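You operate a simulated robot arm through the tools that you are given. There is no shell and no other tool.

You are at the controls of a simulated robot arm. One attempt, no reset.

JOB
Start the maroon trainer and hold it at about 1500 revs.
Fine: the red key goes into the ignition switch and the fuel tap opens; leave the rest alone.

Only the result counts: the job must be done as asked and must still hold three seconds after the hand-in. Knocking over, shifting, dropping, spilling or breaking anything else fails it.

ROBOT AND FRAMES
A 7-joint arm with a fingered hand, fixed in place. Base frame: the origin is on the floor under the middle of its stand, x ahead of it, y to its left, z up. Readings come in cm, rad, newtons and seconds.
It reaches about 122.8 cm from its shoulder. Its first joint turns from -2.007 to 2.007 rad. Payload 5 kg.
The TCP is the grasp point between the finger pads, 3.2 cm short of the fingertips. In the tool frame z runs along the fingers and y along their closing line. The gripper opens to 16 cm; its body begins 8.9 cm behind the TCP. The gripper is a hand of 4 fingers: y runs from the thumb to the fingers, the wrist lies at [0, 0, -26.7] in the tool frame, and closing takes about 1.5 s.
Orientation is that of the tool frame in the base frame, as a unit quaternion [x, y, z, w]. With the fingers straight down and closing along the base's y, the tool's x points along the base's -x, its y along +y and its z along -z.

CONTROLS
- The arm moves only by the tool move_arm. Its arguments are lists of equal length, an entry for each row: "turn": the turn, a rotation vector about the base's x, y, z in rad, a list of three; "delta_pos": the shift along the base's x, y, z in cm, a list of three; "grip": the closure in counts, from 0 (fully open) to 255 (shut). In form: {"turn": [[ax, ay, az], ...], "delta_pos": [[x, y, z], ...], "grip": [grip, ...]}. A call has 1 to 20 rows; each row shifts and turns the commanded pose from where the row before left it. Rows are played at 5 a second. More than 5 cm and 0.15 rad between two rows, or a gripper value outside its range, and nothing of the call is played. Where a pose cannot be reached the arm comes as near as it can. A force on the tool above 40 N (or 10 N above the force at the start of the call, whichever is more), or a blocked arm, ends the call early, and 0.2 s more pass. Each finger travels about 4.5 cm/s and halts on what it meets, pressing with about 28 N; the grip force reading is that of the motor and also rises with nothing between the fingers. The clock runs only during rows and for 0.2 s after the last one: add rows that do not move to give the fingers time. It gives the time, the measured TCP pose, the force on the tool (base axes), the opening and the grip force at its end, in the units of the frame above (readings bear some noise), with the torque about the TCP (base axes, N m) and any sound that the robot's microphone picked up.
- Cameras (640 x 400 px; columns grow to the right, rows downward): "scene" is fixed at [23.08, -65.88, 142.96]; the picture's right is [-0.05, -1.00, 0.00], its down [-0.83, 0.04, -0.55] and it looks along [0.55, -0.03, -0.83] (base axes); focal length 250 px, centre (320, 200). "wrist" rides on the gripper at [8, -0.4, -11.4] in the tool frame; the picture's right is [0.05, 1.00, 0.00], its down [-0.81, 0.04, -0.58] and it looks along [-0.58, 0.03, 0.82] (tool axes); focal length 265 px, centre (320, 200). There is no depth. A picture from a camera that has moved, and an enlarged one, comes with that camera's place and axes in the base frame and with its lens. The place of the scene camera against the robot may be out by one fixed shift of up to 2.5 cm in any direction.
- capture(camera): a new picture of that camera. No time passes.
- raise_lower(by): slides the trunk up (or, below 0, down) by that many cm; the arm rides with it, the base frame stays. It gives what a move gives, with no picture.
- set_grasp(shape): the hand has 4 fingers and takes this shape, open, in about a second: jaw (thumb against the fingers, like two jaws); tri (thumb and two fingers); tip (a fingertip pinch); poke (one finger out to press); point (the index stretched); flat (the hand flat); cup (the hand cupped); fist (a fist). The gripper value then closes the fingers along that shape, each until it touches; the sizes above hold for jaw. It gives what a move gives, with no picture.
- zoom(camera, box): a new picture of the part [left, top, right, bottom] of that camera's present view, enlarged. No time passes.
- close_job(): hands the job in; it is judged then, once.

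Nothing tells you positions but the pictures and the camera data. Unless the task says otherwise, let go and move clear before handing in.

The tools are called after "Emit:" as name(argument=value, ...) on one line, values as JSON. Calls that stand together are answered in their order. move_arm: Moves the arm, as the interface text tells. Its arguments: {"type":"object","properties":{"turn":{"type":"array","items":{"type":"array","items":{"type":"number"}}},"delta_pos":{"type":"array","items":{"type":"array","items":{"type":"number"}}},"grip":{"type":"array","items":{"type":"number"}}},"required":["turn","delta_pos","grip"]} The other tools are called the same way: raise_lower (by) moves the trunk up or down; set_grasp (shape) gives the hand a shape; capture (camera) takes a picture; zoom (camera, box) takes an enlarged picture of a part of a camera's view; close_job () hands the job in.

At the start:

```text
time: 0.0
ee_pos: [32.95, -42.25, 99.81]
ee_rot: [0.0, 1.0, 0.0, 0.0]
ft_force: [-0.2, -0.3, 0.4]
ft_torque: [-0.01, -0.01, -0.01]
opening: 15.98
grip_force: 0.2
shape: jaw
trunk travel left (down, up): [-45.0, 54.0]
```

scene: 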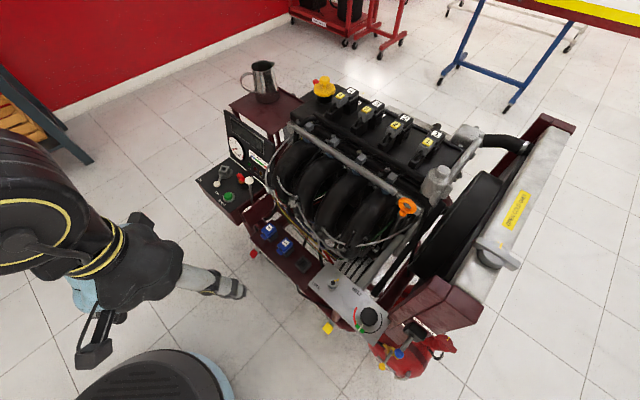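
wrist: 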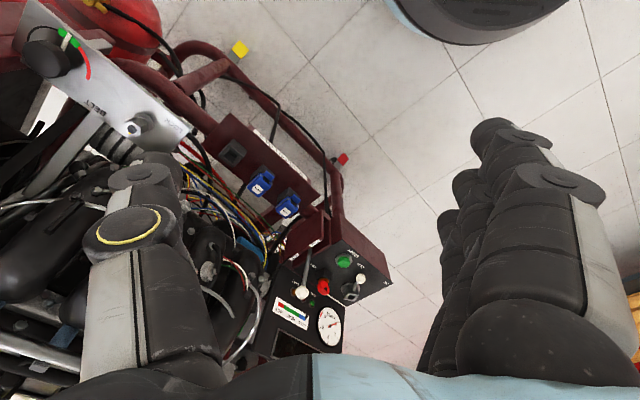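

I see a maroon engine trainer with a control box (green/red buttons, ignition switch), a panel with gauge, and a silver panel with a black throttle knob. I'll zoom in for details first.

Emit:
zoom(camera="scene", box=[190, 100, 310, 220])

Emit:
zoom(camera="scene", box=[290, 250, 460, 390])

Emit:
zoom(camera="wrist", box=[240, 210, 400, 370])

Emit:
zoom(camera="wrist", box=[0, 0, 260, 160])

Emit:
zoom(camera="scene", box=[230, 200, 350, 300])

```text
3.33 times, centred on (250, 160) of scene
camera zoom: at [23.08, -65.88, 142.96], right [-0.05, -1.0, 0.0], down [-0.83, 0.04, -0.55], along [0.55, -0.03, -0.83], focal length 834 px, centre (553, 333)
```

zoom: 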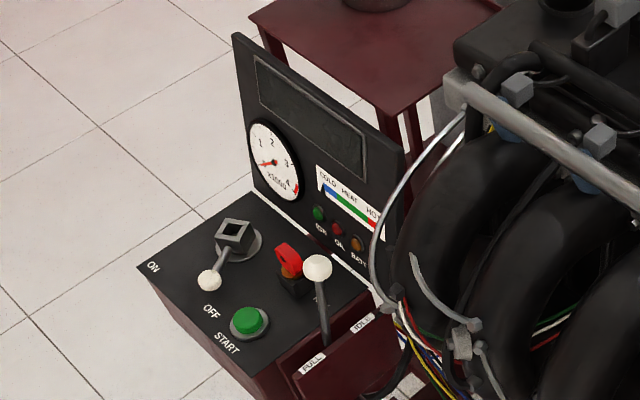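

```text
2.86 times, centred on (375, 320) of scene
camera zoom: at [23.08, -65.88, 142.96], right [-0.05, -1.0, 0.0], down [-0.83, 0.04, -0.55], along [0.55, -0.03, -0.83], focal length 714 px, centre (163, -143)
```

zoom: 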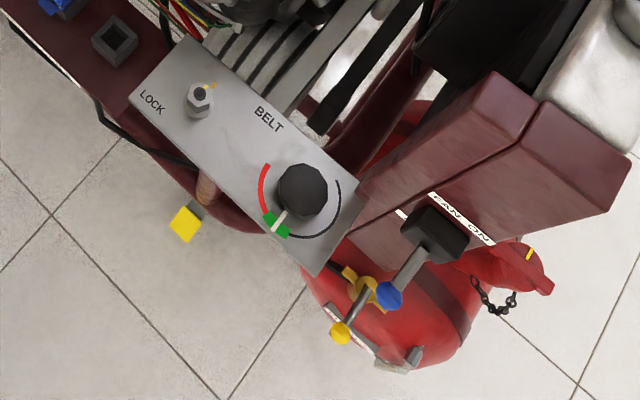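

```text
2.50 times, centred on (320, 290) of wrist
camera zoom: at [24.91, -42.76, 111.26], right [-0.05, 1.0, 0.0], down [0.81, 0.04, 0.58], along [0.58, 0.03, -0.82], focal length 664 px, centre (320, -25)
```

zoom: 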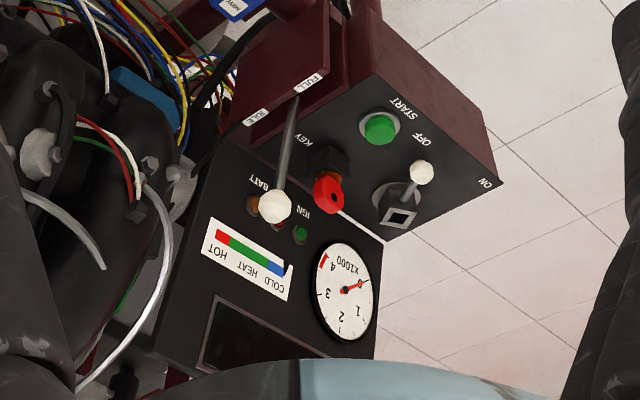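

```text
2.46 times, centred on (130, 80) of wrist
camera zoom: at [24.91, -42.76, 111.26], right [-0.05, 1.0, 0.0], down [0.81, 0.04, 0.58], along [0.58, 0.03, -0.82], focal length 653 px, centre (788, 495)
```

zoom: 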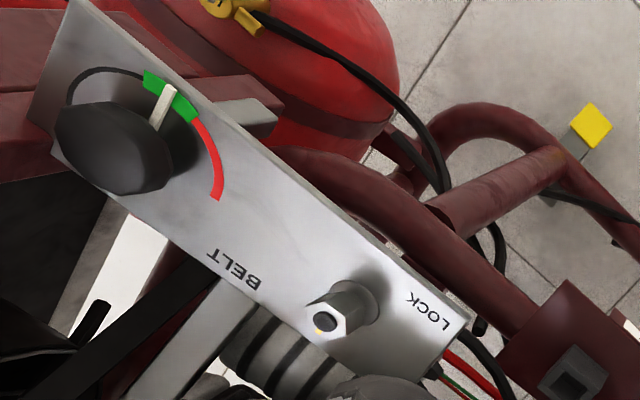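

```text
4.00 times, centred on (290, 250) of scene
camera zoom: at [23.08, -65.88, 142.96], right [-0.05, -1.0, 0.0], down [-0.83, 0.04, -0.55], along [0.55, -0.03, -0.83], focal length 1000 px, centre (440, 0)
```

zoom: 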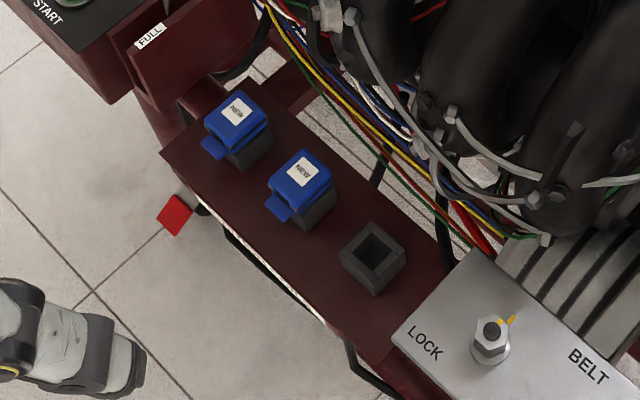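

The control box (START button, key, ON/OFF lever, throttle lever) sits near x≈80, y≈-35, z≈63. I'll move closer at a safe height to inspect it.

Emit:
move_arm(turn=[[0, 0, 0], [0, 0, 0], [0, 0, 0], [0, 0, 0], [0, 0, 0], [0, 0, 0], [0, 0, 0]], delta_pos=[[4, 1, 0], [4, 1, 0], [4, 1, 0], [4, 1, 0], [4, 1, 0], [4, 1, 0], [0, 0, 0]], grip=[0, 0, 0, 0, 0, 0, 0])

Emit:
capture(camera="wrist")

Emit:
capture(camera="scene")

```text
time: 1.6
ee_pos: [56.72, -36.29, 99.52]
ee_rot: [0.0, 1.0, 0.0, 0.0]
ft_force: [-0.1, -0.1, -0.5]
ft_torque: [-0.03, -0.01, 0.02]
opening: 15.99
grip_force: 0.1
shape: jaw
trunk travel left (down, up): [-45.0, 54.0]
```

```text
taken
camera wrist: at [48.74, -36.68, 110.97], right [-0.05, 1.0, 0.0], down [0.82, 0.04, 0.58], along [0.58, 0.03, -0.82], focal length 265 px, centre (320, 200)
```

wrist: 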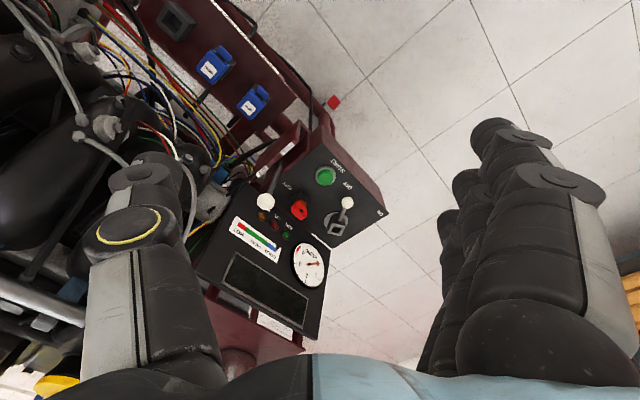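

```text
taken
```

scene: 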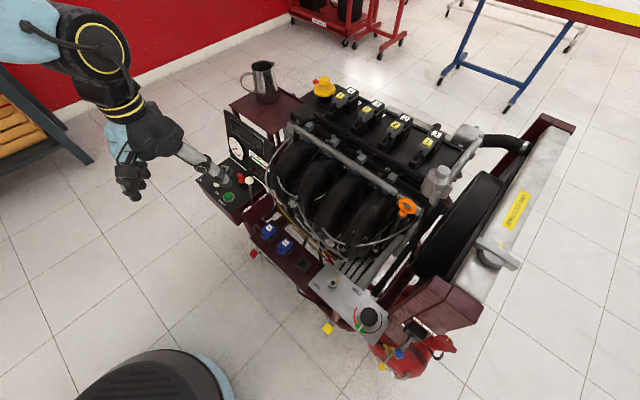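

Emit:
zoom(camera="wrist", box=[220, 130, 400, 290])

Emit:
zoom(camera="wrist", box=[270, 160, 370, 250])

Emit:
zoom(camera="scene", box=[370, 310, 470, 390])

Emit:
zoom(camera="scene", box=[210, 150, 270, 210])

```text
2.50 times, centred on (310, 210) of wrist
camera zoom: at [48.74, -36.68, 110.97], right [-0.05, 1.0, 0.0], down [0.82, 0.04, 0.58], along [0.58, 0.03, -0.82], focal length 664 px, centre (345, 175)
```

zoom: 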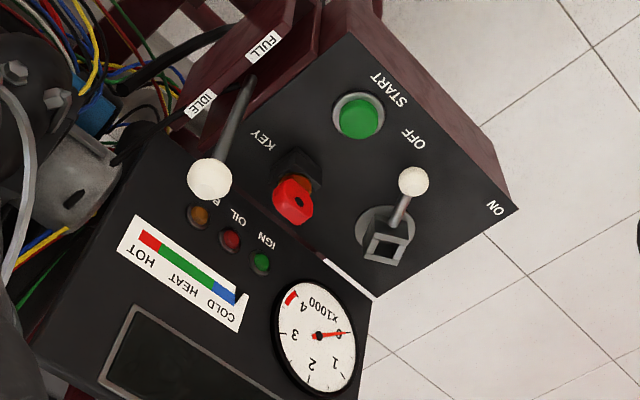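

```text
4.44 times, centred on (320, 205) of wrist
camera zoom: at [48.74, -36.68, 110.97], right [-0.05, 1.0, 0.0], down [0.82, 0.04, 0.58], along [0.58, 0.03, -0.82], focal length 1180 px, centre (320, 178)
```

zoom: 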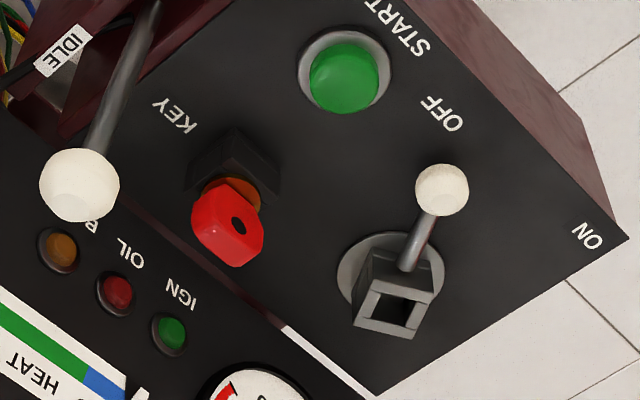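

```text
5.00 times, centred on (420, 350) of scene
camera zoom: at [23.08, -65.88, 142.96], right [-0.05, -1.0, 0.0], down [-0.83, 0.04, -0.55], along [0.55, -0.03, -0.83], focal length 1250 px, centre (-180, -550)
```

zoom: 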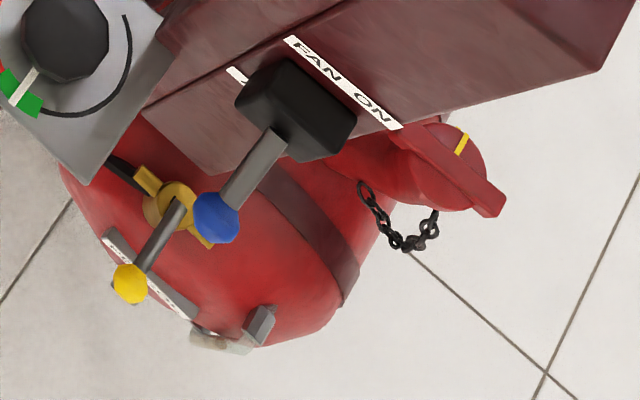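

```text
6.67 times, centred on (240, 180) of scene
camera zoom: at [23.08, -65.88, 142.96], right [-0.05, -1.0, 0.0], down [-0.83, 0.04, -0.55], along [0.55, -0.03, -0.83], focal length 1667 px, centre (853, 333)
```

zoom: 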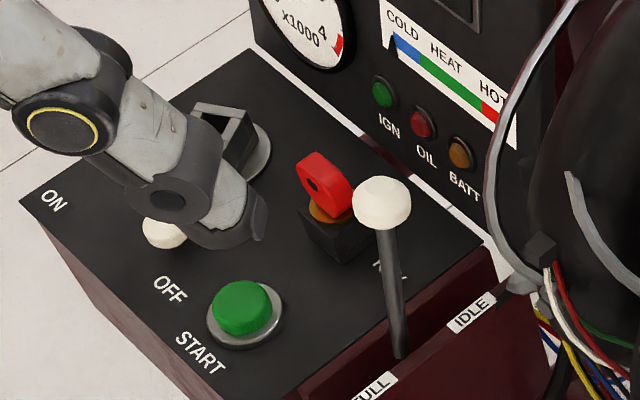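

The red key sits parked in the "KEY" holder; the ignition switch is the square socket with an ON/OFF lever next to it, and the fuel tap appears to be the brass valve on the red tank. I'll go closer for triangulating views.

Emit:
move_arm(turn=[[0, 0, 0], [0, 0, 0], [0, 0, 0], [0, 0, 0], [0, 0, 0]], delta_pos=[[4, 0, -1], [4, 0, -1], [4, 0, -1], [4, 0, -1], [0, 0, 0]], grip=[0, 0, 0, 0, 0])

Emit:
capture(camera="wrist")

Emit:
zoom(camera="wrist", box=[240, 60, 400, 160])

Emit:
zoom(camera="wrist", box=[200, 130, 400, 300])

```text
time: 2.8
ee_pos: [72.69, -36.27, 95.81]
ee_rot: [0.0, 1.0, 0.0, 0.0]
ft_force: [0.2, -0.3, -1.3]
ft_torque: [0.02, 0.02, 0.02]
opening: 15.99
grip_force: 0.1
shape: jaw
trunk travel left (down, up): [-45.0, 54.0]
```

```text
taken
camera wrist: at [64.71, -36.72, 107.2], right [-0.05, 1.0, 0.0], down [0.82, 0.04, 0.58], along [0.58, 0.03, -0.82], focal length 265 px, centre (320, 200)
```

wrist: 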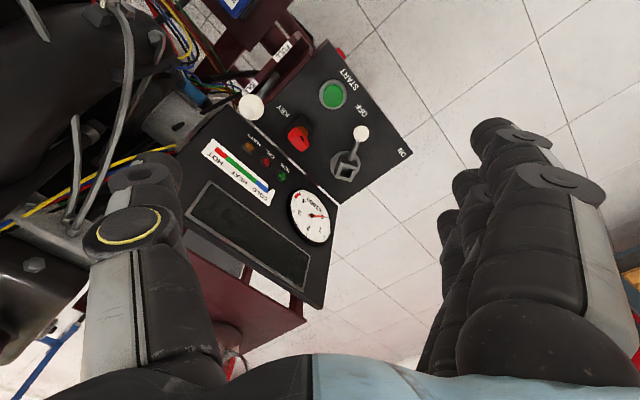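

```text
4.00 times, centred on (320, 110) of wrist
camera zoom: at [64.71, -36.72, 107.2], right [-0.05, 1.0, 0.0], down [0.82, 0.04, 0.58], along [0.58, 0.03, -0.82], focal length 1062 px, centre (320, 560)
```

zoom: 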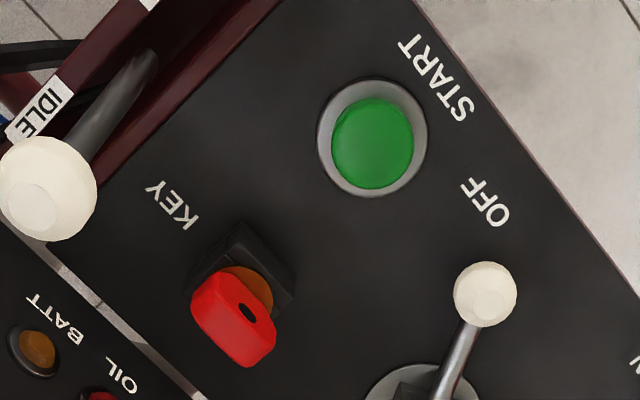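

```text
2.35 times, centred on (300, 215) of wrist
camera zoom: at [64.71, -36.72, 107.2], right [-0.05, 1.0, 0.0], down [0.82, 0.04, 0.58], along [0.58, 0.03, -0.82], focal length 624 px, centre (367, 165)
```

zoom: 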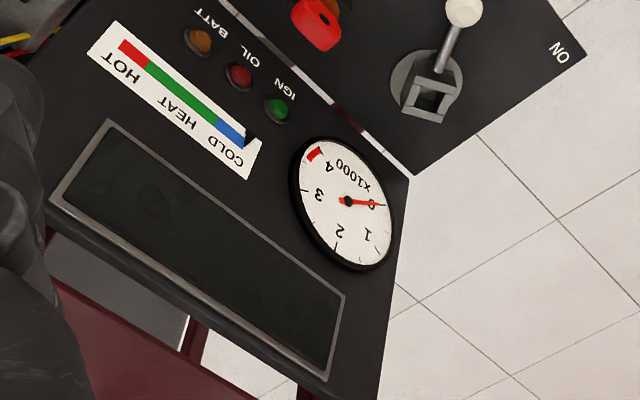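

START button ≈(74.5,-34.3,67), key ≈(79.5,-38.5,71), ignition socket ≈(86.2,-31.1,68.5), throttle ball ≈(74,-44,76); the trainer is yawed about 45°. I'll yaw the hand -45° to line up with the panel and look closer.

Emit:
move_arm(turn=[[0, 0, -0.131], [0, 0, -0.131], [0, 0, -0.131], [0, 0, -0.131], [0, 0, -0.131], [0, 0, -0.13], [0, 0, 0]], delta_pos=[[0, 1, -1], [0, 1, -1], [0, 1, -1], [0, 1, -1], [0, 1, -1], [0, 0, -1], [0, 0, 0]], grip=[0, 0, 0, 0, 0, 0, 0])

Emit:
capture(camera="wrist")

Emit:
zoom(camera="wrist", box=[200, 100, 360, 200])

Emit:
zoom(camera="wrist", box=[320, 80, 480, 180])

```text
time: 4.4
ee_pos: [72.89, -31.28, 89.89]
ee_rot: [0.384, 0.923, 0.0, 0.0]
ft_force: [0.1, -0.4, -0.3]
ft_torque: [0.01, 0.01, -0.02]
opening: 15.99
grip_force: 0.1
shape: jaw
trunk travel left (down, up): [-45.0, 54.0]
```

```text
taken
camera wrist: at [66.9, -25.9, 101.38], right [0.67, 0.74, 0.0], down [0.6, -0.55, 0.58], along [0.43, -0.39, -0.82], focal length 265 px, centre (320, 200)
```

wrist: 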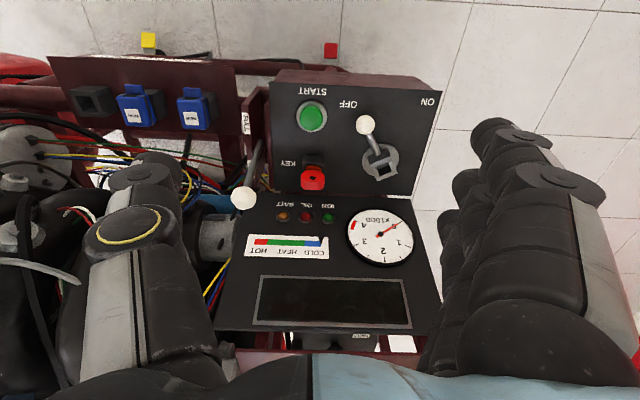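

```text
4.00 times, centred on (280, 150) of wrist
camera zoom: at [66.9, -25.9, 101.38], right [0.67, 0.74, 0.0], down [0.6, -0.55, 0.58], along [0.43, -0.39, -0.82], focal length 1062 px, centre (480, 400)
```

zoom: 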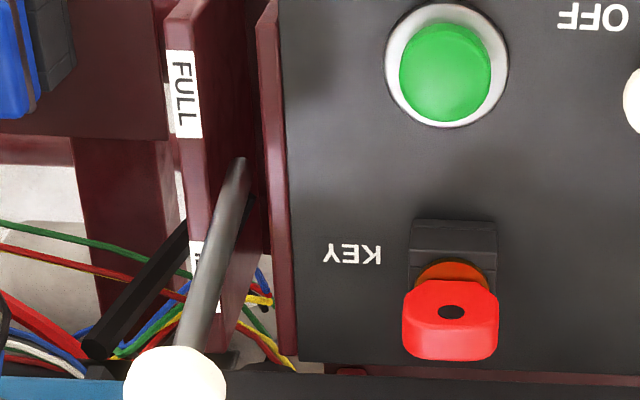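

```text
4.00 times, centred on (400, 130) of wrist
camera zoom: at [66.9, -25.9, 101.38], right [0.67, 0.74, 0.0], down [0.6, -0.55, 0.58], along [0.43, -0.39, -0.82], focal length 1062 px, centre (0, 480)
```

zoom: 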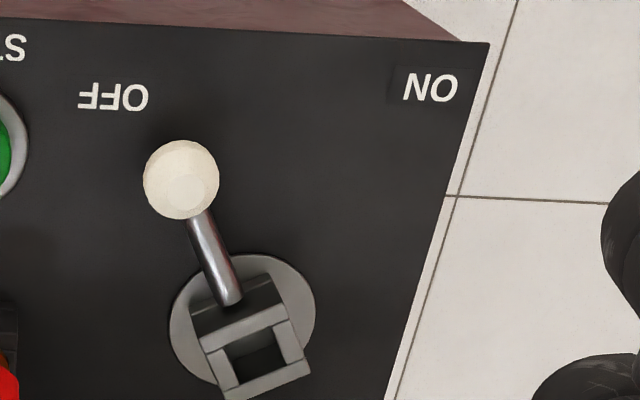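

The key's bow is a flat plate (~3 cm along the panel, ~1 cm thick) and the socket is turned ~30° from it in the OFF position. I'll try the narrower hand shapes in free air to see which suits the key.

Emit:
set_grasp(shape="tri")

Emit:
capture(camera="wrist")

Emit:
capture(camera="scene")

Emit:
set_grasp(shape="tip")

Emit:
capture(camera="wrist")

Emit:
zoom(camera="scene", box=[130, 80, 290, 220])

```text
time: 5.3
ee_pos: [72.92, -31.36, 89.92]
ee_rot: [0.382, 0.924, 0.0, 0.0]
ft_force: [0.0, 0.3, 0.0]
ft_torque: [-0.01, 0.0, 0.0]
opening: 16.02
grip_force: 0.1
shape: tri
trunk travel left (down, up): [-45.0, 54.0]
```

```text
taken
camera wrist: at [66.89, -25.91, 101.38], right [0.67, 0.74, 0.0], down [0.61, -0.55, 0.58], along [0.43, -0.39, -0.82], focal length 265 px, centre (320, 200)
```

wrist: 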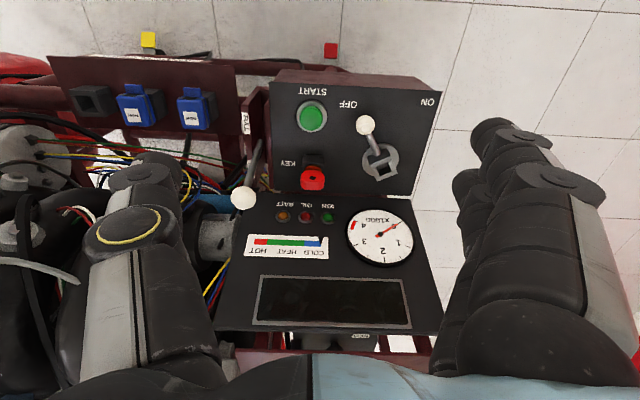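

```text
taken
```

scene: 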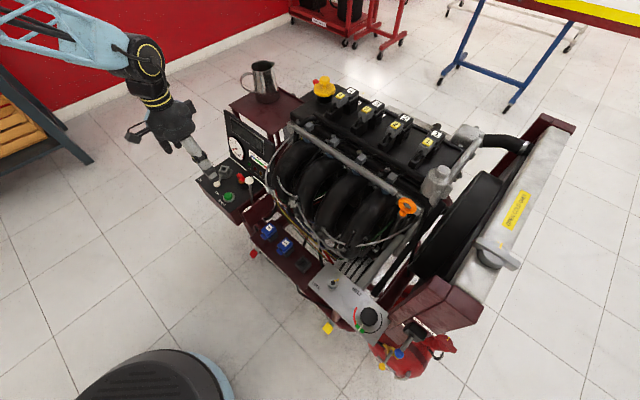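

```text
time: 6.2
ee_pos: [72.95, -31.24, 89.92]
ee_rot: [0.383, 0.924, 0.0, 0.0]
ft_force: [-0.7, -0.7, -0.4]
ft_torque: [0.01, 0.01, -0.01]
opening: 16.0
grip_force: 0.1
shape: tip
trunk travel left (down, up): [-45.0, 54.0]
```

```text
taken
camera wrist: at [66.89, -25.91, 101.38], right [0.67, 0.74, 0.0], down [0.61, -0.55, 0.58], along [0.43, -0.39, -0.82], focal length 265 px, centre (320, 200)
```

wrist: 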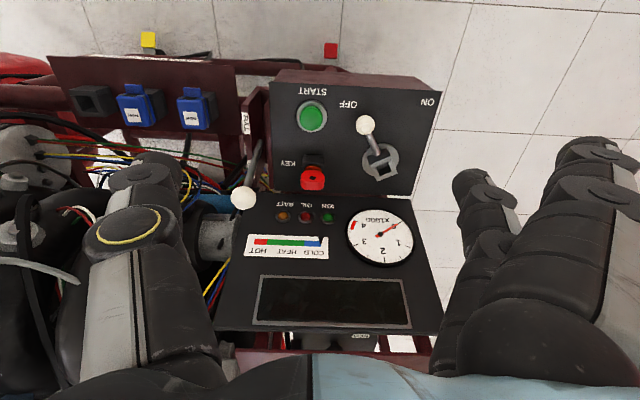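

```text
2.86 times, centred on (210, 150) of scene
camera zoom: at [23.08, -65.88, 142.96], right [-0.05, -1.0, 0.0], down [-0.83, 0.04, -0.55], along [0.55, -0.03, -0.83], focal length 714 px, centre (634, 343)
```

zoom: 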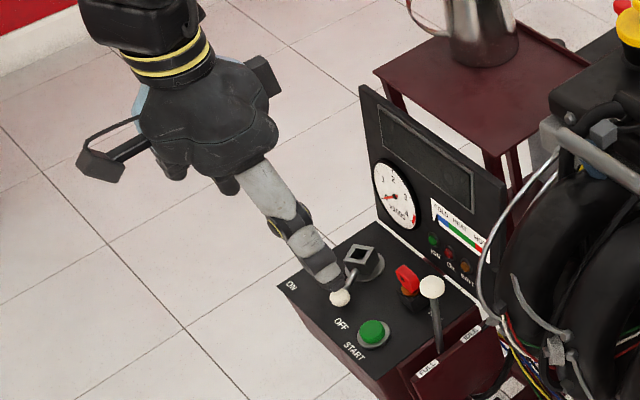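

Emit:
move_arm(turn=[[0, 0, 0], [0, 0, 0], [0, 0, 0], [0, 0, 0], [0, 0, 0], [0, 0, 0], [0, 0, 0], [0, 0, 0], [0, 0, 0], [0, 0, 0]], delta_pos=[[0, 0, 0], [0, 0, 0], [0, 0, 0], [0, 0, 0], [0, 0, 0], [0, 0, 0], [0, 0, 0], [0, 0, 0], [0, 0, 0], [0, 0, 0]], grip=[220, 220, 220, 220, 220, 220, 220, 220, 220, 220])

Emit:
capture(camera="wrist")

Emit:
set_grasp(shape="tri")

Emit:
move_arm(turn=[[0, 0, 0], [0, 0, 0], [0, 0, 0], [0, 0, 0], [0, 0, 0], [0, 0, 0], [0, 0, 0], [0, 0, 0], [0, 0, 0], [0, 0, 0]], delta_pos=[[0, 0, 0], [0, 0, 0], [0, 0, 0], [0, 0, 0], [0, 0, 0], [0, 0, 0], [0, 0, 0], [0, 0, 0], [0, 0, 0], [0, 0, 0]], grip=[220, 220, 220, 220, 220, 220, 220, 220, 220, 220])

Emit:
capture(camera="wrist")

Emit:
set_grasp(shape="jaw")

Emit:
move_arm(turn=[[0, 0, 0], [0, 0, 0], [0, 0, 0], [0, 0, 0], [0, 0, 0], [0, 0, 0], [0, 0, 0], [0, 0, 0], [0, 0, 0], [0, 0, 0]], delta_pos=[[0, 0, 0], [0, 0, 0], [0, 0, 0], [0, 0, 0], [0, 0, 0], [0, 0, 0], [0, 0, 0], [0, 0, 0], [0, 0, 0], [0, 0, 0]], grip=[180, 180, 180, 180, 180, 180, 180, 180, 180, 180])

Emit:
capture(camera="wrist")

```text
time: 8.4
ee_pos: [73.0, -31.35, 89.84]
ee_rot: [0.382, 0.924, -0.001, 0.0]
ft_force: [-0.4, -0.3, 0.9]
ft_torque: [0.0, 0.03, 0.0]
opening: 2.24
grip_force: 0.0
shape: tip
trunk travel left (down, up): [-45.0, 54.0]
```

```text
taken
camera wrist: at [66.89, -25.91, 101.38], right [0.67, 0.74, 0.0], down [0.61, -0.55, 0.58], along [0.43, -0.39, -0.82], focal length 265 px, centre (320, 200)
```

wrist: 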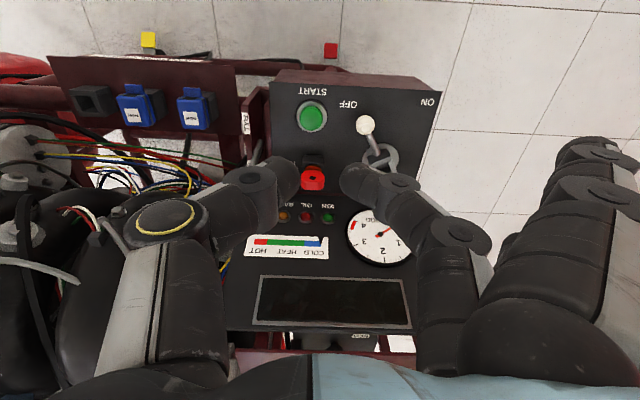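

```text
time: 9.3
ee_pos: [72.9, -31.21, 89.98]
ee_rot: [0.383, 0.924, 0.0, 0.0]
ft_force: [-0.7, -0.3, 0.1]
ft_torque: [-0.02, -0.01, -0.01]
opening: 16.01
grip_force: 0.0
shape: tri
trunk travel left (down, up): [-45.0, 54.0]
```

```text
time: 11.5
ee_pos: [73.07, -31.21, 89.96]
ee_rot: [0.382, 0.924, 0.0, 0.001]
ft_force: [-0.3, -0.1, 0.1]
ft_torque: [0.0, 0.01, 0.03]
opening: 2.24
grip_force: 0.1
shape: tri
trunk travel left (down, up): [-45.0, 54.0]
```

```text
taken
camera wrist: at [66.89, -25.91, 101.38], right [0.67, 0.74, 0.0], down [0.61, -0.55, 0.58], along [0.43, -0.39, -0.82], focal length 265 px, centre (320, 200)
```

wrist: 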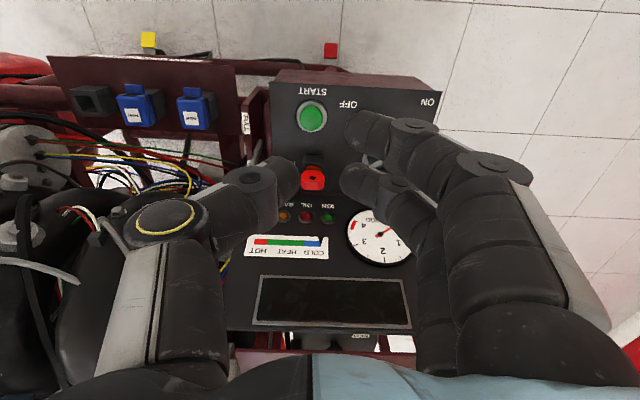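

```text
time: 12.4
ee_pos: [72.93, -31.25, 89.95]
ee_rot: [0.383, 0.924, 0.0, 0.0]
ft_force: [-0.1, -0.7, -0.7]
ft_torque: [0.03, -0.01, 0.02]
opening: 15.98
grip_force: 0.1
shape: jaw
trunk travel left (down, up): [-45.0, 54.0]
```

```text
time: 14.6
ee_pos: [72.98, -31.22, 89.84]
ee_rot: [0.383, 0.924, 0.0, 0.0]
ft_force: [0.0, -0.6, 0.1]
ft_torque: [0.01, 0.02, -0.04]
opening: 4.77
grip_force: 0.0
shape: jaw
trunk travel left (down, up): [-45.0, 54.0]
```

```text
taken
camera wrist: at [66.89, -25.91, 101.38], right [0.67, 0.74, 0.0], down [0.61, -0.55, 0.58], along [0.43, -0.39, -0.82], focal length 265 px, centre (320, 200)
```

wrist: 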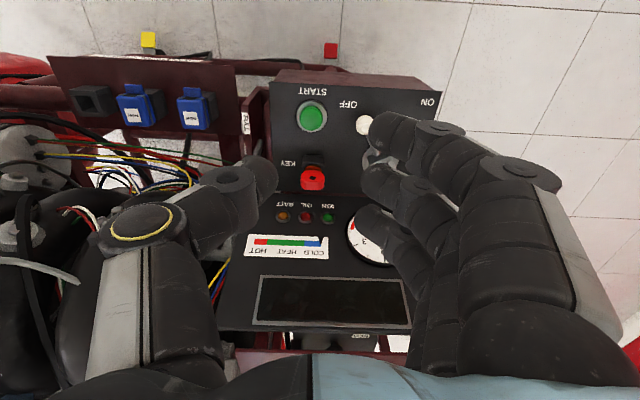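

The "tip" pinch (thumb + middle finger) suits the thin key; I'll hold it across its flat faces with the thumb on the dash side and the hand tilted slightly away from the dash. First re-shape and turn above everything (z≈92).

Emit:
set_grasp(shape="tip")

Emit:
move_arm(turn=[[0, 0, 0], [0, 0, 0.143], [0, 0, 0.143], [0, 0, 0.143], [0, 0, 0.143], [0, 0, 0.143], [0, 0, 0.143], [0, 0, 0.143], [0, 0, 0.143], [0, 0, 0.143], [0, 0, 0.143], [0, 0, 0.143], [-0.106, -0.106, 0], [0, 0, 0]], delta_pos=[[0, 0, 2], [0, 0, 1], [0.5, -0.5, 0], [0.5, -0.5, 0], [0.5, -0.5, 0], [0.5, -0.5, 0], [0.5, -0.5, 0], [0.5, -0.5, 0], [0.5, -0.5, 0], [0.5, -0.5, 0], [0.5, -0.5, 0], [0.5, -0.5, 0], [0.5, -0.5, 0], [0, 0, 0]], grip=[200, 200, 200, 200, 200, 200, 200, 200, 200, 200, 200, 200, 200, 200])

Emit:
capture(camera="wrist")

Emit:
capture(camera="scene")

```text
time: 15.5
ee_pos: [72.87, -31.21, 90.04]
ee_rot: [0.383, 0.924, -0.001, 0.0]
ft_force: [0.4, 1.1, -0.3]
ft_torque: [0.0, -0.02, -0.01]
opening: 16.0
grip_force: 0.0
shape: tip
trunk travel left (down, up): [-45.0, 54.0]
```

```text
time: 18.5
ee_pos: [78.58, -36.81, 92.82]
ee_rot: [-0.383, 0.921, -0.069, 0.028]
ft_force: [-1.0, 0.8, 0.7]
ft_torque: [-0.02, 0.0, 0.01]
opening: 3.5
grip_force: 0.1
shape: tip
trunk travel left (down, up): [-45.0, 54.0]
```

```text
taken
camera wrist: at [71.84, -41.61, 104.25], right [-0.74, 0.66, -0.15], down [0.48, 0.67, 0.56], along [0.47, 0.34, -0.81], focal length 265 px, centre (320, 200)
```

wrist: 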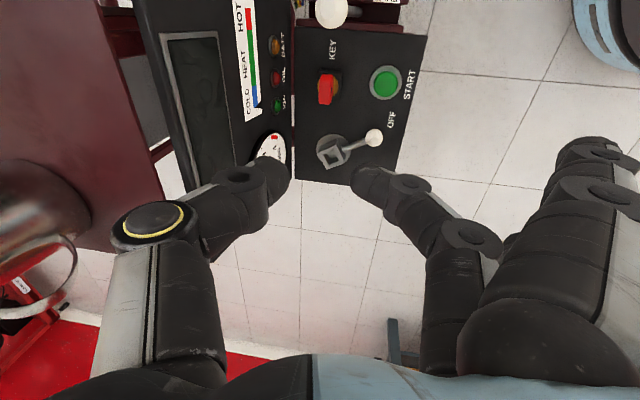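

```text
taken
```

scene: 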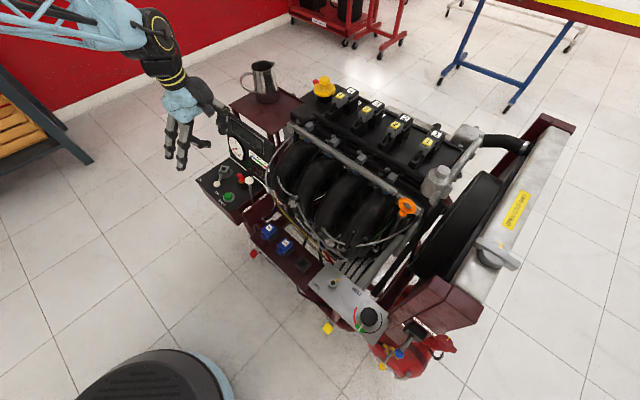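

The hand is oriented properly above the key with thumb toward the dash. Now descend part-way and check alignment.

Emit:
move_arm(turn=[[0, 0, 0], [0, 0, 0], [0, 0, 0], [0, 0, 0], [0, 0, 0], [0, 0, 0]], delta_pos=[[0.36, -1.28, -2], [0, 0, -3], [0, 0, -3], [0, 0, -3], [0, 0, -2], [0, 0, 0]], grip=[200, 200, 200, 200, 200, 200])

Emit:
capture(camera="wrist")

Emit:
zoom(camera="wrist", box=[220, 80, 460, 230])

Emit:
zoom(camera="scene", box=[150, 60, 310, 220])

```text
time: 19.9
ee_pos: [78.8, -38.11, 80.01]
ee_rot: [-0.382, 0.921, -0.069, 0.028]
ft_force: [0.8, 0.3, 0.4]
ft_torque: [-0.01, 0.02, 0.01]
opening: 3.47
grip_force: 0.1
shape: tip
trunk travel left (down, up): [-45.0, 54.0]
```

```text
taken
camera wrist: at [72.17, -42.89, 91.39], right [-0.74, 0.66, -0.15], down [0.49, 0.67, 0.56], along [0.47, 0.34, -0.81], focal length 265 px, centre (320, 200)
```

wrist: 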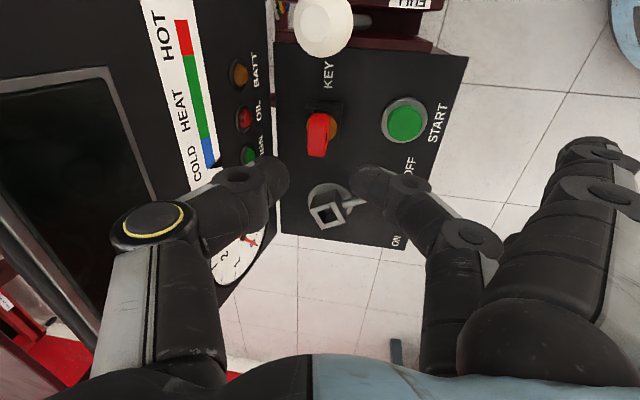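

```text
2.67 times, centred on (340, 155) of wrist
camera zoom: at [72.17, -42.89, 91.39], right [-0.74, 0.66, -0.15], down [0.49, 0.67, 0.56], along [0.47, 0.34, -0.81], focal length 708 px, centre (267, 320)
```

zoom: 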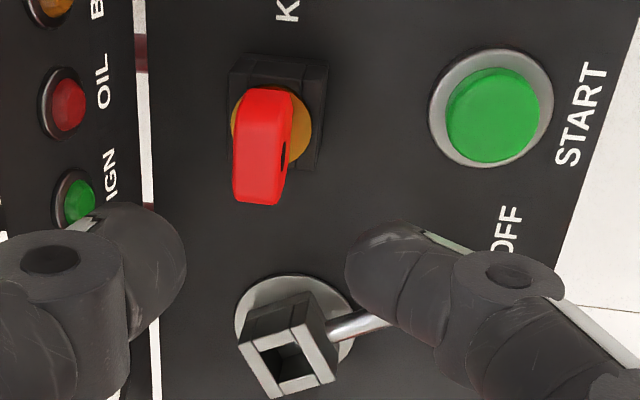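

```text
2.50 times, centred on (230, 140) of scene
camera zoom: at [23.08, -65.88, 142.96], right [-0.05, -1.0, 0.0], down [-0.83, 0.04, -0.55], along [0.55, -0.03, -0.83], focal length 625 px, centre (545, 350)
```

zoom: 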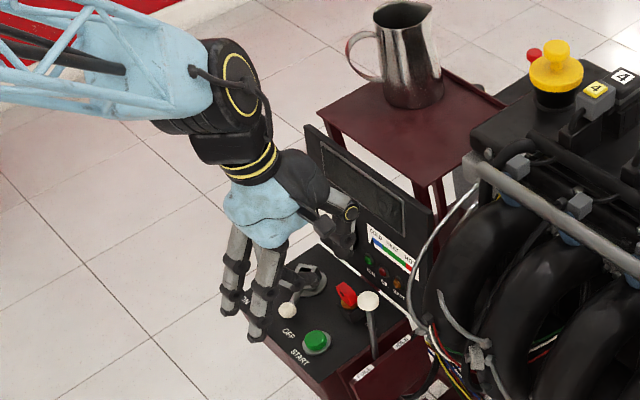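

The key is clearly a thin plate between the fingers' line, and the spread fingers hang outside the box. I'll descend slowly, adjusting to be just off the thumb.

Emit:
move_arm(turn=[[0, 0, 0], [0, 0, 0], [0, 0, 0], [0, 0, 0]], delta_pos=[[0.1, 0, -1.5], [0, 0, -1.5], [0, 0, -1.5], [0, 0, 0]], grip=[200, 200, 200, 200])

Emit:
capture(camera="wrist")

Emit:
zoom(camera="wrist", box=[220, 100, 420, 225])

Emit:
zoom(camera="scene", box=[190, 100, 290, 220])

```text
time: 20.9
ee_pos: [78.81, -38.16, 75.27]
ee_rot: [-0.383, 0.921, -0.068, 0.028]
ft_force: [0.7, 0.1, -0.9]
ft_torque: [0.01, 0.04, 0.01]
opening: 3.45
grip_force: 0.1
shape: tip
trunk travel left (down, up): [-45.0, 54.0]
```

```text
taken
camera wrist: at [72.27, -42.93, 86.71], right [-0.74, 0.66, -0.15], down [0.49, 0.67, 0.56], along [0.47, 0.34, -0.81], focal length 265 px, centre (320, 200)
```

wrist: 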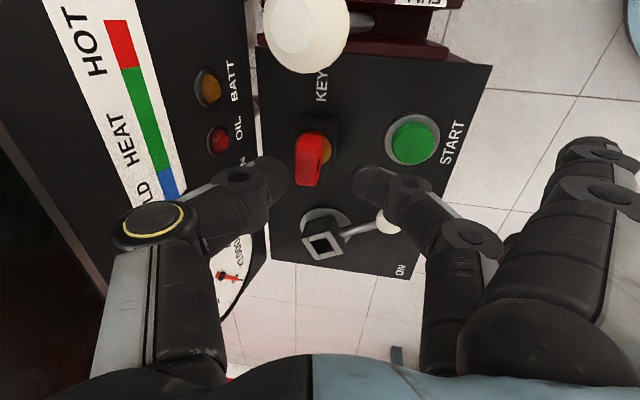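

```text
3.20 times, centred on (320, 162) of wrist
camera zoom: at [72.27, -42.93, 86.71], right [-0.74, 0.66, -0.15], down [0.49, 0.67, 0.56], along [0.47, 0.34, -0.81], focal length 849 px, centre (320, 320)
```

zoom: 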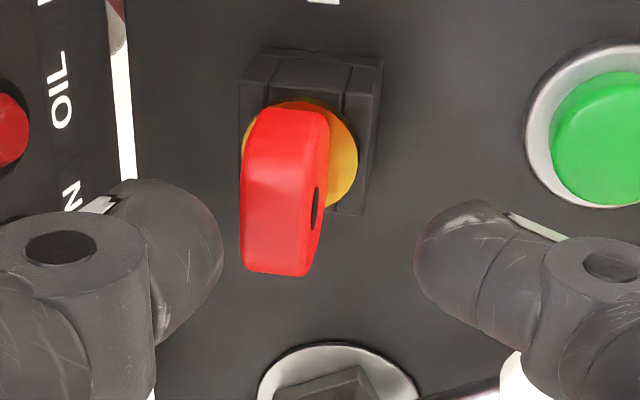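

```text
3.33 times, centred on (240, 160) of scene
camera zoom: at [23.08, -65.88, 142.96], right [-0.05, -1.0, 0.0], down [-0.83, 0.04, -0.55], along [0.55, -0.03, -0.83], focal length 834 px, centre (587, 333)
```

zoom: 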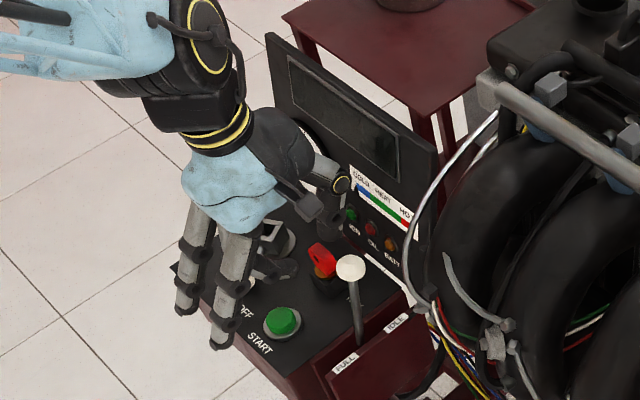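

The key is about 1 cm toward the thumb side, as planned; a small correction and then the last 2 cm down.

Emit:
move_arm(turn=[[0, 0, 0], [0, 0, 0], [0, 0, 0], [0, 0, 0]], delta_pos=[[0.4, -0.15, 0], [0, 0, -1.1], [0, 0, -1.0], [0, 0, 0]], grip=[200, 200, 200, 200])

Emit:
zoom(camera="wrist", box=[220, 100, 420, 225])

Emit:
zoom(camera="scene", box=[200, 130, 280, 210])

```text
time: 21.9
ee_pos: [79.36, -38.14, 73.25]
ee_rot: [-0.382, 0.921, -0.069, 0.029]
ft_force: [0.3, -0.6, 0.1]
ft_torque: [0.01, -0.05, 0.01]
opening: 3.46
grip_force: 0.1
shape: tip
trunk travel left (down, up): [-45.0, 54.0]
```

```text
3.20 times, centred on (320, 162) of wrist
camera zoom: at [72.77, -42.97, 84.67], right [-0.74, 0.66, -0.15], down [0.49, 0.67, 0.57], along [0.47, 0.34, -0.81], focal length 849 px, centre (320, 320)
```

zoom: 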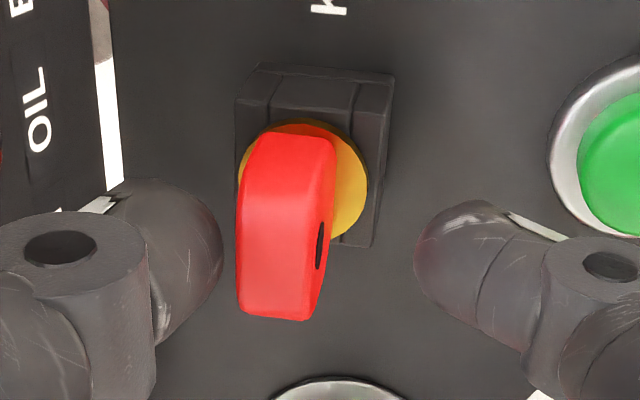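

```text
5.00 times, centred on (240, 170) of scene
camera zoom: at [23.08, -65.88, 142.96], right [-0.05, -1.0, 0.0], down [-0.83, 0.04, -0.55], along [0.55, -0.03, -0.83], focal length 1250 px, centre (720, 350)
```

zoom: 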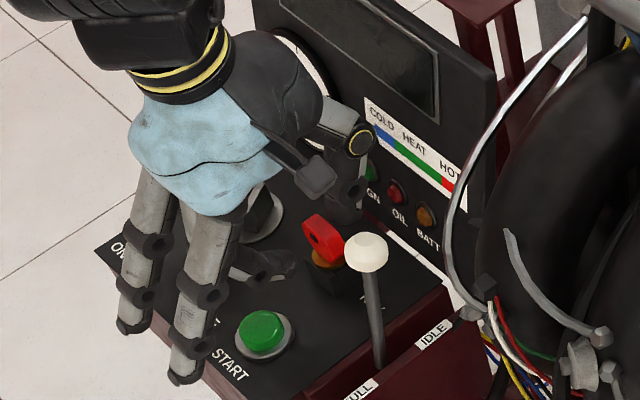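

Key head is between the pads (centre ≈ p-offset −0.2 cm, head z 69.5–72). Small settle down, then close the pinch.

Emit:
move_arm(turn=[[0, 0, 0], [0, 0, 0], [0, 0, 0], [0, 0, 0], [0, 0, 0], [0, 0, 0], [0, 0, 0], [0, 0, 0]], delta_pos=[[-0.15, -0.15, -0.4], [0, 0, 0], [0, 0, 0], [0, 0, 0], [0, 0, 0], [0, 0, 0], [0, 0, 0], [0, 0, 0]], grip=[200, 200, 215, 225, 235, 245, 255, 255])

Emit:
zoom(camera="wrist", box=[220, 100, 420, 225])

Emit:
zoom(camera="scene", box=[200, 130, 280, 210])

```text
time: 23.7
ee_pos: [79.12, -38.32, 72.78]
ee_rot: [-0.383, 0.921, -0.069, 0.028]
ft_force: [0.2, 0.3, 0.9]
ft_torque: [0.0, 0.02, -0.03]
opening: 0.82
grip_force: 27.3
shape: tip
trunk travel left (down, up): [-45.0, 54.0]
```

```text
3.20 times, centred on (320, 162) of wrist
camera zoom: at [72.59, -43.11, 84.19], right [-0.74, 0.66, -0.15], down [0.49, 0.67, 0.57], along [0.47, 0.34, -0.81], focal length 849 px, centre (320, 320)
```

zoom: 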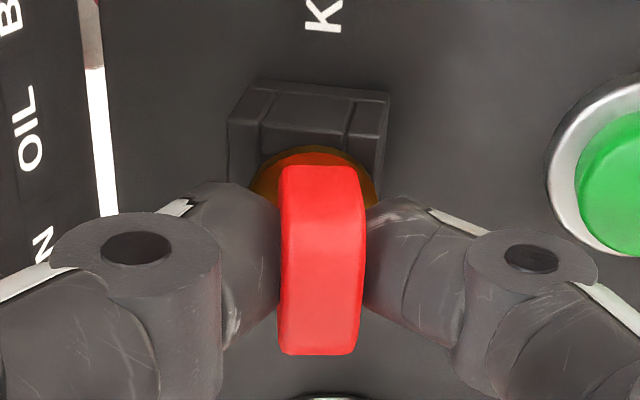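

```text
5.00 times, centred on (240, 170) of scene
camera zoom: at [23.08, -65.88, 142.96], right [-0.05, -1.0, 0.0], down [-0.83, 0.04, -0.55], along [0.55, -0.03, -0.83], focal length 1250 px, centre (720, 350)
```

zoom: 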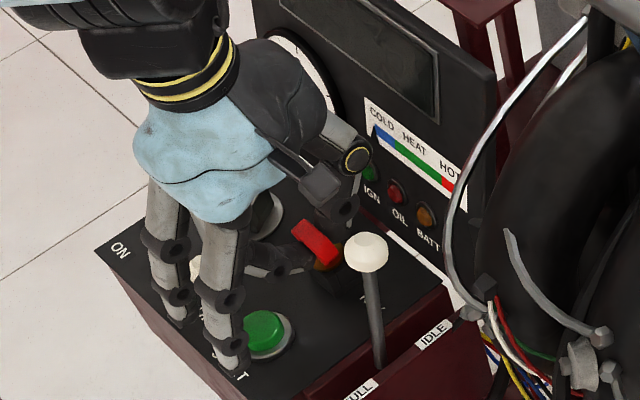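

The pinch holds the key (opening 0.8 cm, 27 N). Lift it straight up out of the holder.

Emit:
move_arm(turn=[[0, 0, 0], [0, 0, 0], [0, 0, 0], [0, 0, 0], [0, 0, 0], [0, 0, 0], [0, 0, 0]], delta_pos=[[0, 0, 0.8], [0, 0, 1], [0, 0, 1], [0, 0, 1], [0, 0, 1.2], [0, 0, 1.5], [0, 0, 0]], grip=[255, 255, 255, 255, 255, 255, 255])

Emit:
capture(camera="wrist")

Emit:
zoom(camera="wrist", box=[220, 100, 420, 225])

Emit:
zoom(camera="scene", box=[200, 130, 280, 210])

```text
time: 25.3
ee_pos: [79.35, -38.32, 79.29]
ee_rot: [-0.383, 0.921, -0.068, 0.029]
ft_force: [0.1, -0.1, -0.7]
ft_torque: [-0.02, -0.02, 0.05]
opening: 0.84
grip_force: 28.3
shape: tip
trunk travel left (down, up): [-45.0, 54.0]
```

```text
taken
camera wrist: at [72.78, -43.12, 90.64], right [-0.74, 0.66, -0.15], down [0.49, 0.67, 0.57], along [0.47, 0.34, -0.81], focal length 265 px, centre (320, 200)
```

wrist: 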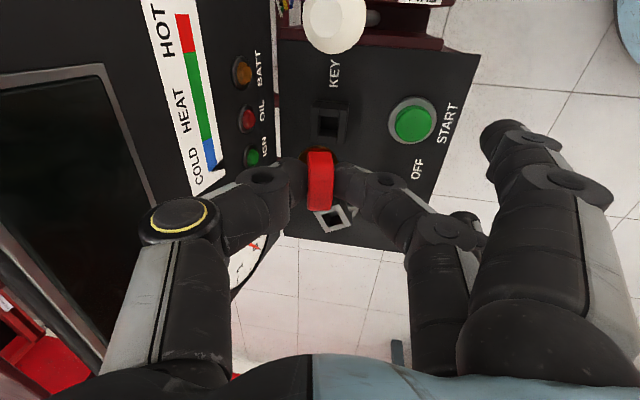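

```text
3.20 times, centred on (320, 162) of wrist
camera zoom: at [72.78, -43.12, 90.64], right [-0.74, 0.66, -0.15], down [0.49, 0.67, 0.57], along [0.47, 0.34, -0.81], focal length 849 px, centre (320, 320)
```

zoom: 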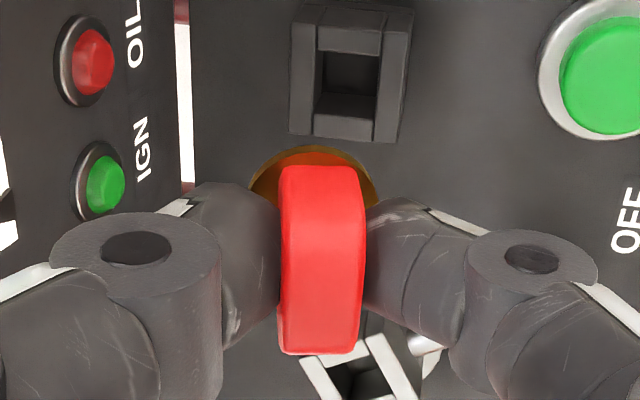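

```text
5.00 times, centred on (240, 170) of scene
camera zoom: at [23.08, -65.88, 142.96], right [-0.05, -1.0, 0.0], down [-0.83, 0.04, -0.55], along [0.55, -0.03, -0.83], focal length 1250 px, centre (720, 350)
```

zoom: 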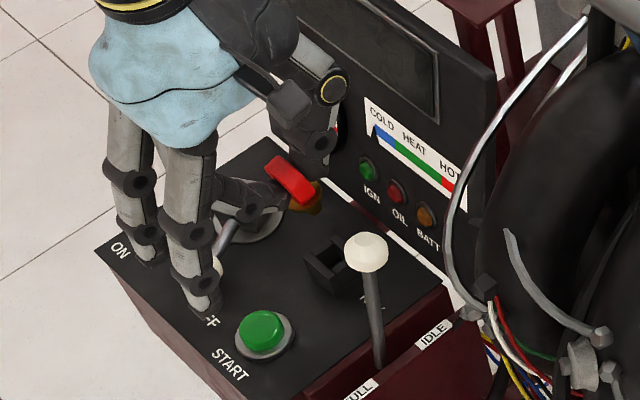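

Key is out cleanly and sits flush in the pinch. Now make the hand vertical, turn it ~29° to match the socket, and carry the key above the ignition socket.

Emit:
move_arm(turn=[[0.053, 0.053, 0], [0.053, 0.053, 0], [0, 0, 0.127], [0, 0, 0.127], [0, 0, 0.127], [0, 0, 0.125], [0, 0, 0], [0, 0, 0]], delta_pos=[[0, 0, 0.5], [0, 0, 0.5], [1, 1.1, 0], [1, 1.1, 0], [1, 1.2, 0], [1, 1.2, 0], [1, 1.2, 0], [0, 0, 0]], grip=[255, 255, 255, 255, 255, 255, 255, 255])

Emit:
capture(camera="wrist")

Emit:
zoom(camera="wrist", box=[220, 75, 420, 200])

Emit:
zoom(camera="scene", box=[190, 100, 290, 200])

```text
time: 27.1
ee_pos: [84.41, -32.74, 80.3]
ee_rot: [-0.603, 0.798, 0.001, 0.0]
ft_force: [0.0, 0.2, -0.1]
ft_torque: [0.0, -0.02, 0.01]
opening: 0.84
grip_force: 27.9
shape: tip
trunk travel left (down, up): [-45.0, 54.0]
```

```text
taken
camera wrist: at [82.54, -40.52, 91.77], right [-0.97, 0.22, 0.0], down [0.18, 0.8, 0.58], along [0.13, 0.56, -0.82], focal length 265 px, centre (320, 200)
```

wrist: 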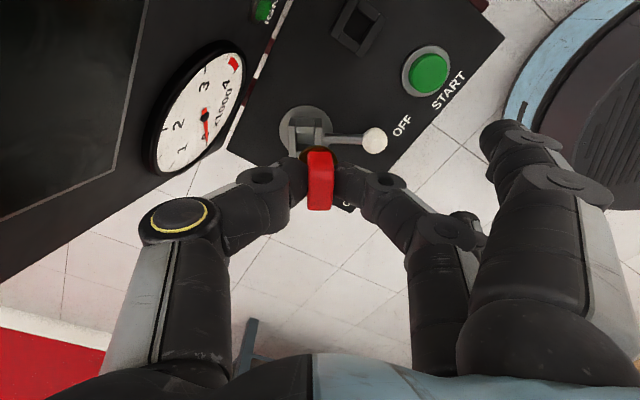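

```text
3.20 times, centred on (320, 138) of wrist
camera zoom: at [82.54, -40.52, 91.77], right [-0.97, 0.22, 0.0], down [0.18, 0.8, 0.58], along [0.13, 0.56, -0.82], focal length 849 px, centre (320, 400)
```

zoom: 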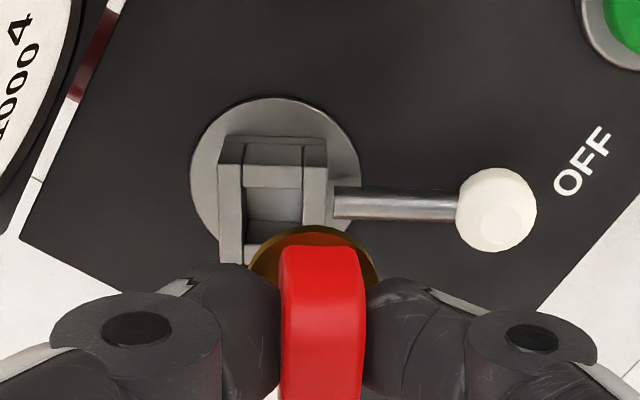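

```text
4.00 times, centred on (240, 150) of scene
camera zoom: at [23.08, -65.88, 142.96], right [-0.05, -1.0, 0.0], down [-0.83, 0.04, -0.55], along [0.55, -0.03, -0.83], focal length 1000 px, centre (640, 400)
```

zoom: 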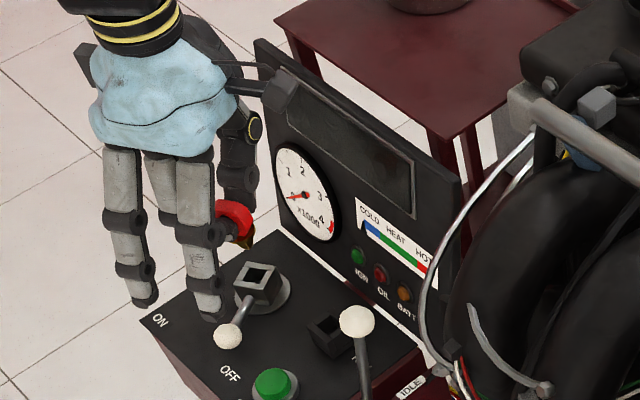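

The key and socket orientation match nicely in this view. To pin down the socket's exact position I'll shift so the camera is almost straight above it.

Emit:
move_arm(turn=[[0, 0, 0], [0, 0, 0], [0, 0, 0]], delta_pos=[[1.02, 3.6, 0], [1.03, 3.6, 0], [0, 0, 0]], grip=[255, 255, 255])

Emit:
capture(camera="wrist")

Emit:
zoom(camera="wrist", box=[250, 0, 410, 100])

```text
time: 27.9
ee_pos: [86.48, -25.58, 80.42]
ee_rot: [-0.602, 0.798, 0.001, 0.0]
ft_force: [-0.4, 0.6, -0.1]
ft_torque: [-0.03, -0.03, -0.03]
opening: 0.84
grip_force: 27.8
shape: tip
trunk travel left (down, up): [-45.0, 54.0]
```

```text
taken
camera wrist: at [84.66, -33.37, 91.84], right [-0.97, 0.22, 0.0], down [0.18, 0.8, 0.58], along [0.13, 0.56, -0.82], focal length 265 px, centre (320, 200)
```

wrist: 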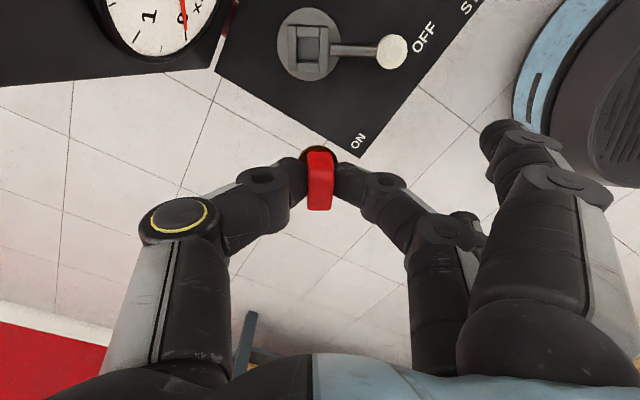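

```text
4.00 times, centred on (330, 50) of wrist
camera zoom: at [84.66, -33.37, 91.84], right [-0.97, 0.22, 0.0], down [0.18, 0.8, 0.58], along [0.13, 0.56, -0.82], focal length 1062 px, centre (280, 800)
```

zoom: 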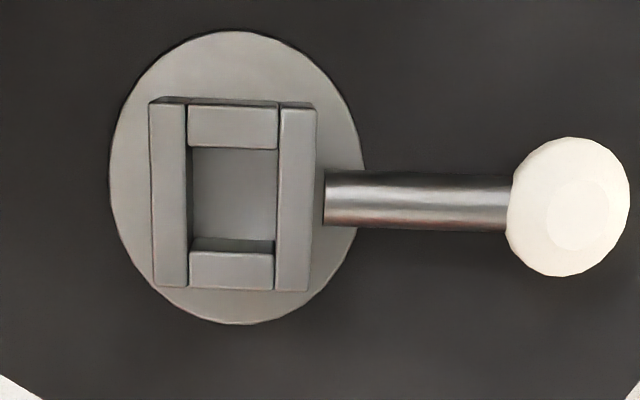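

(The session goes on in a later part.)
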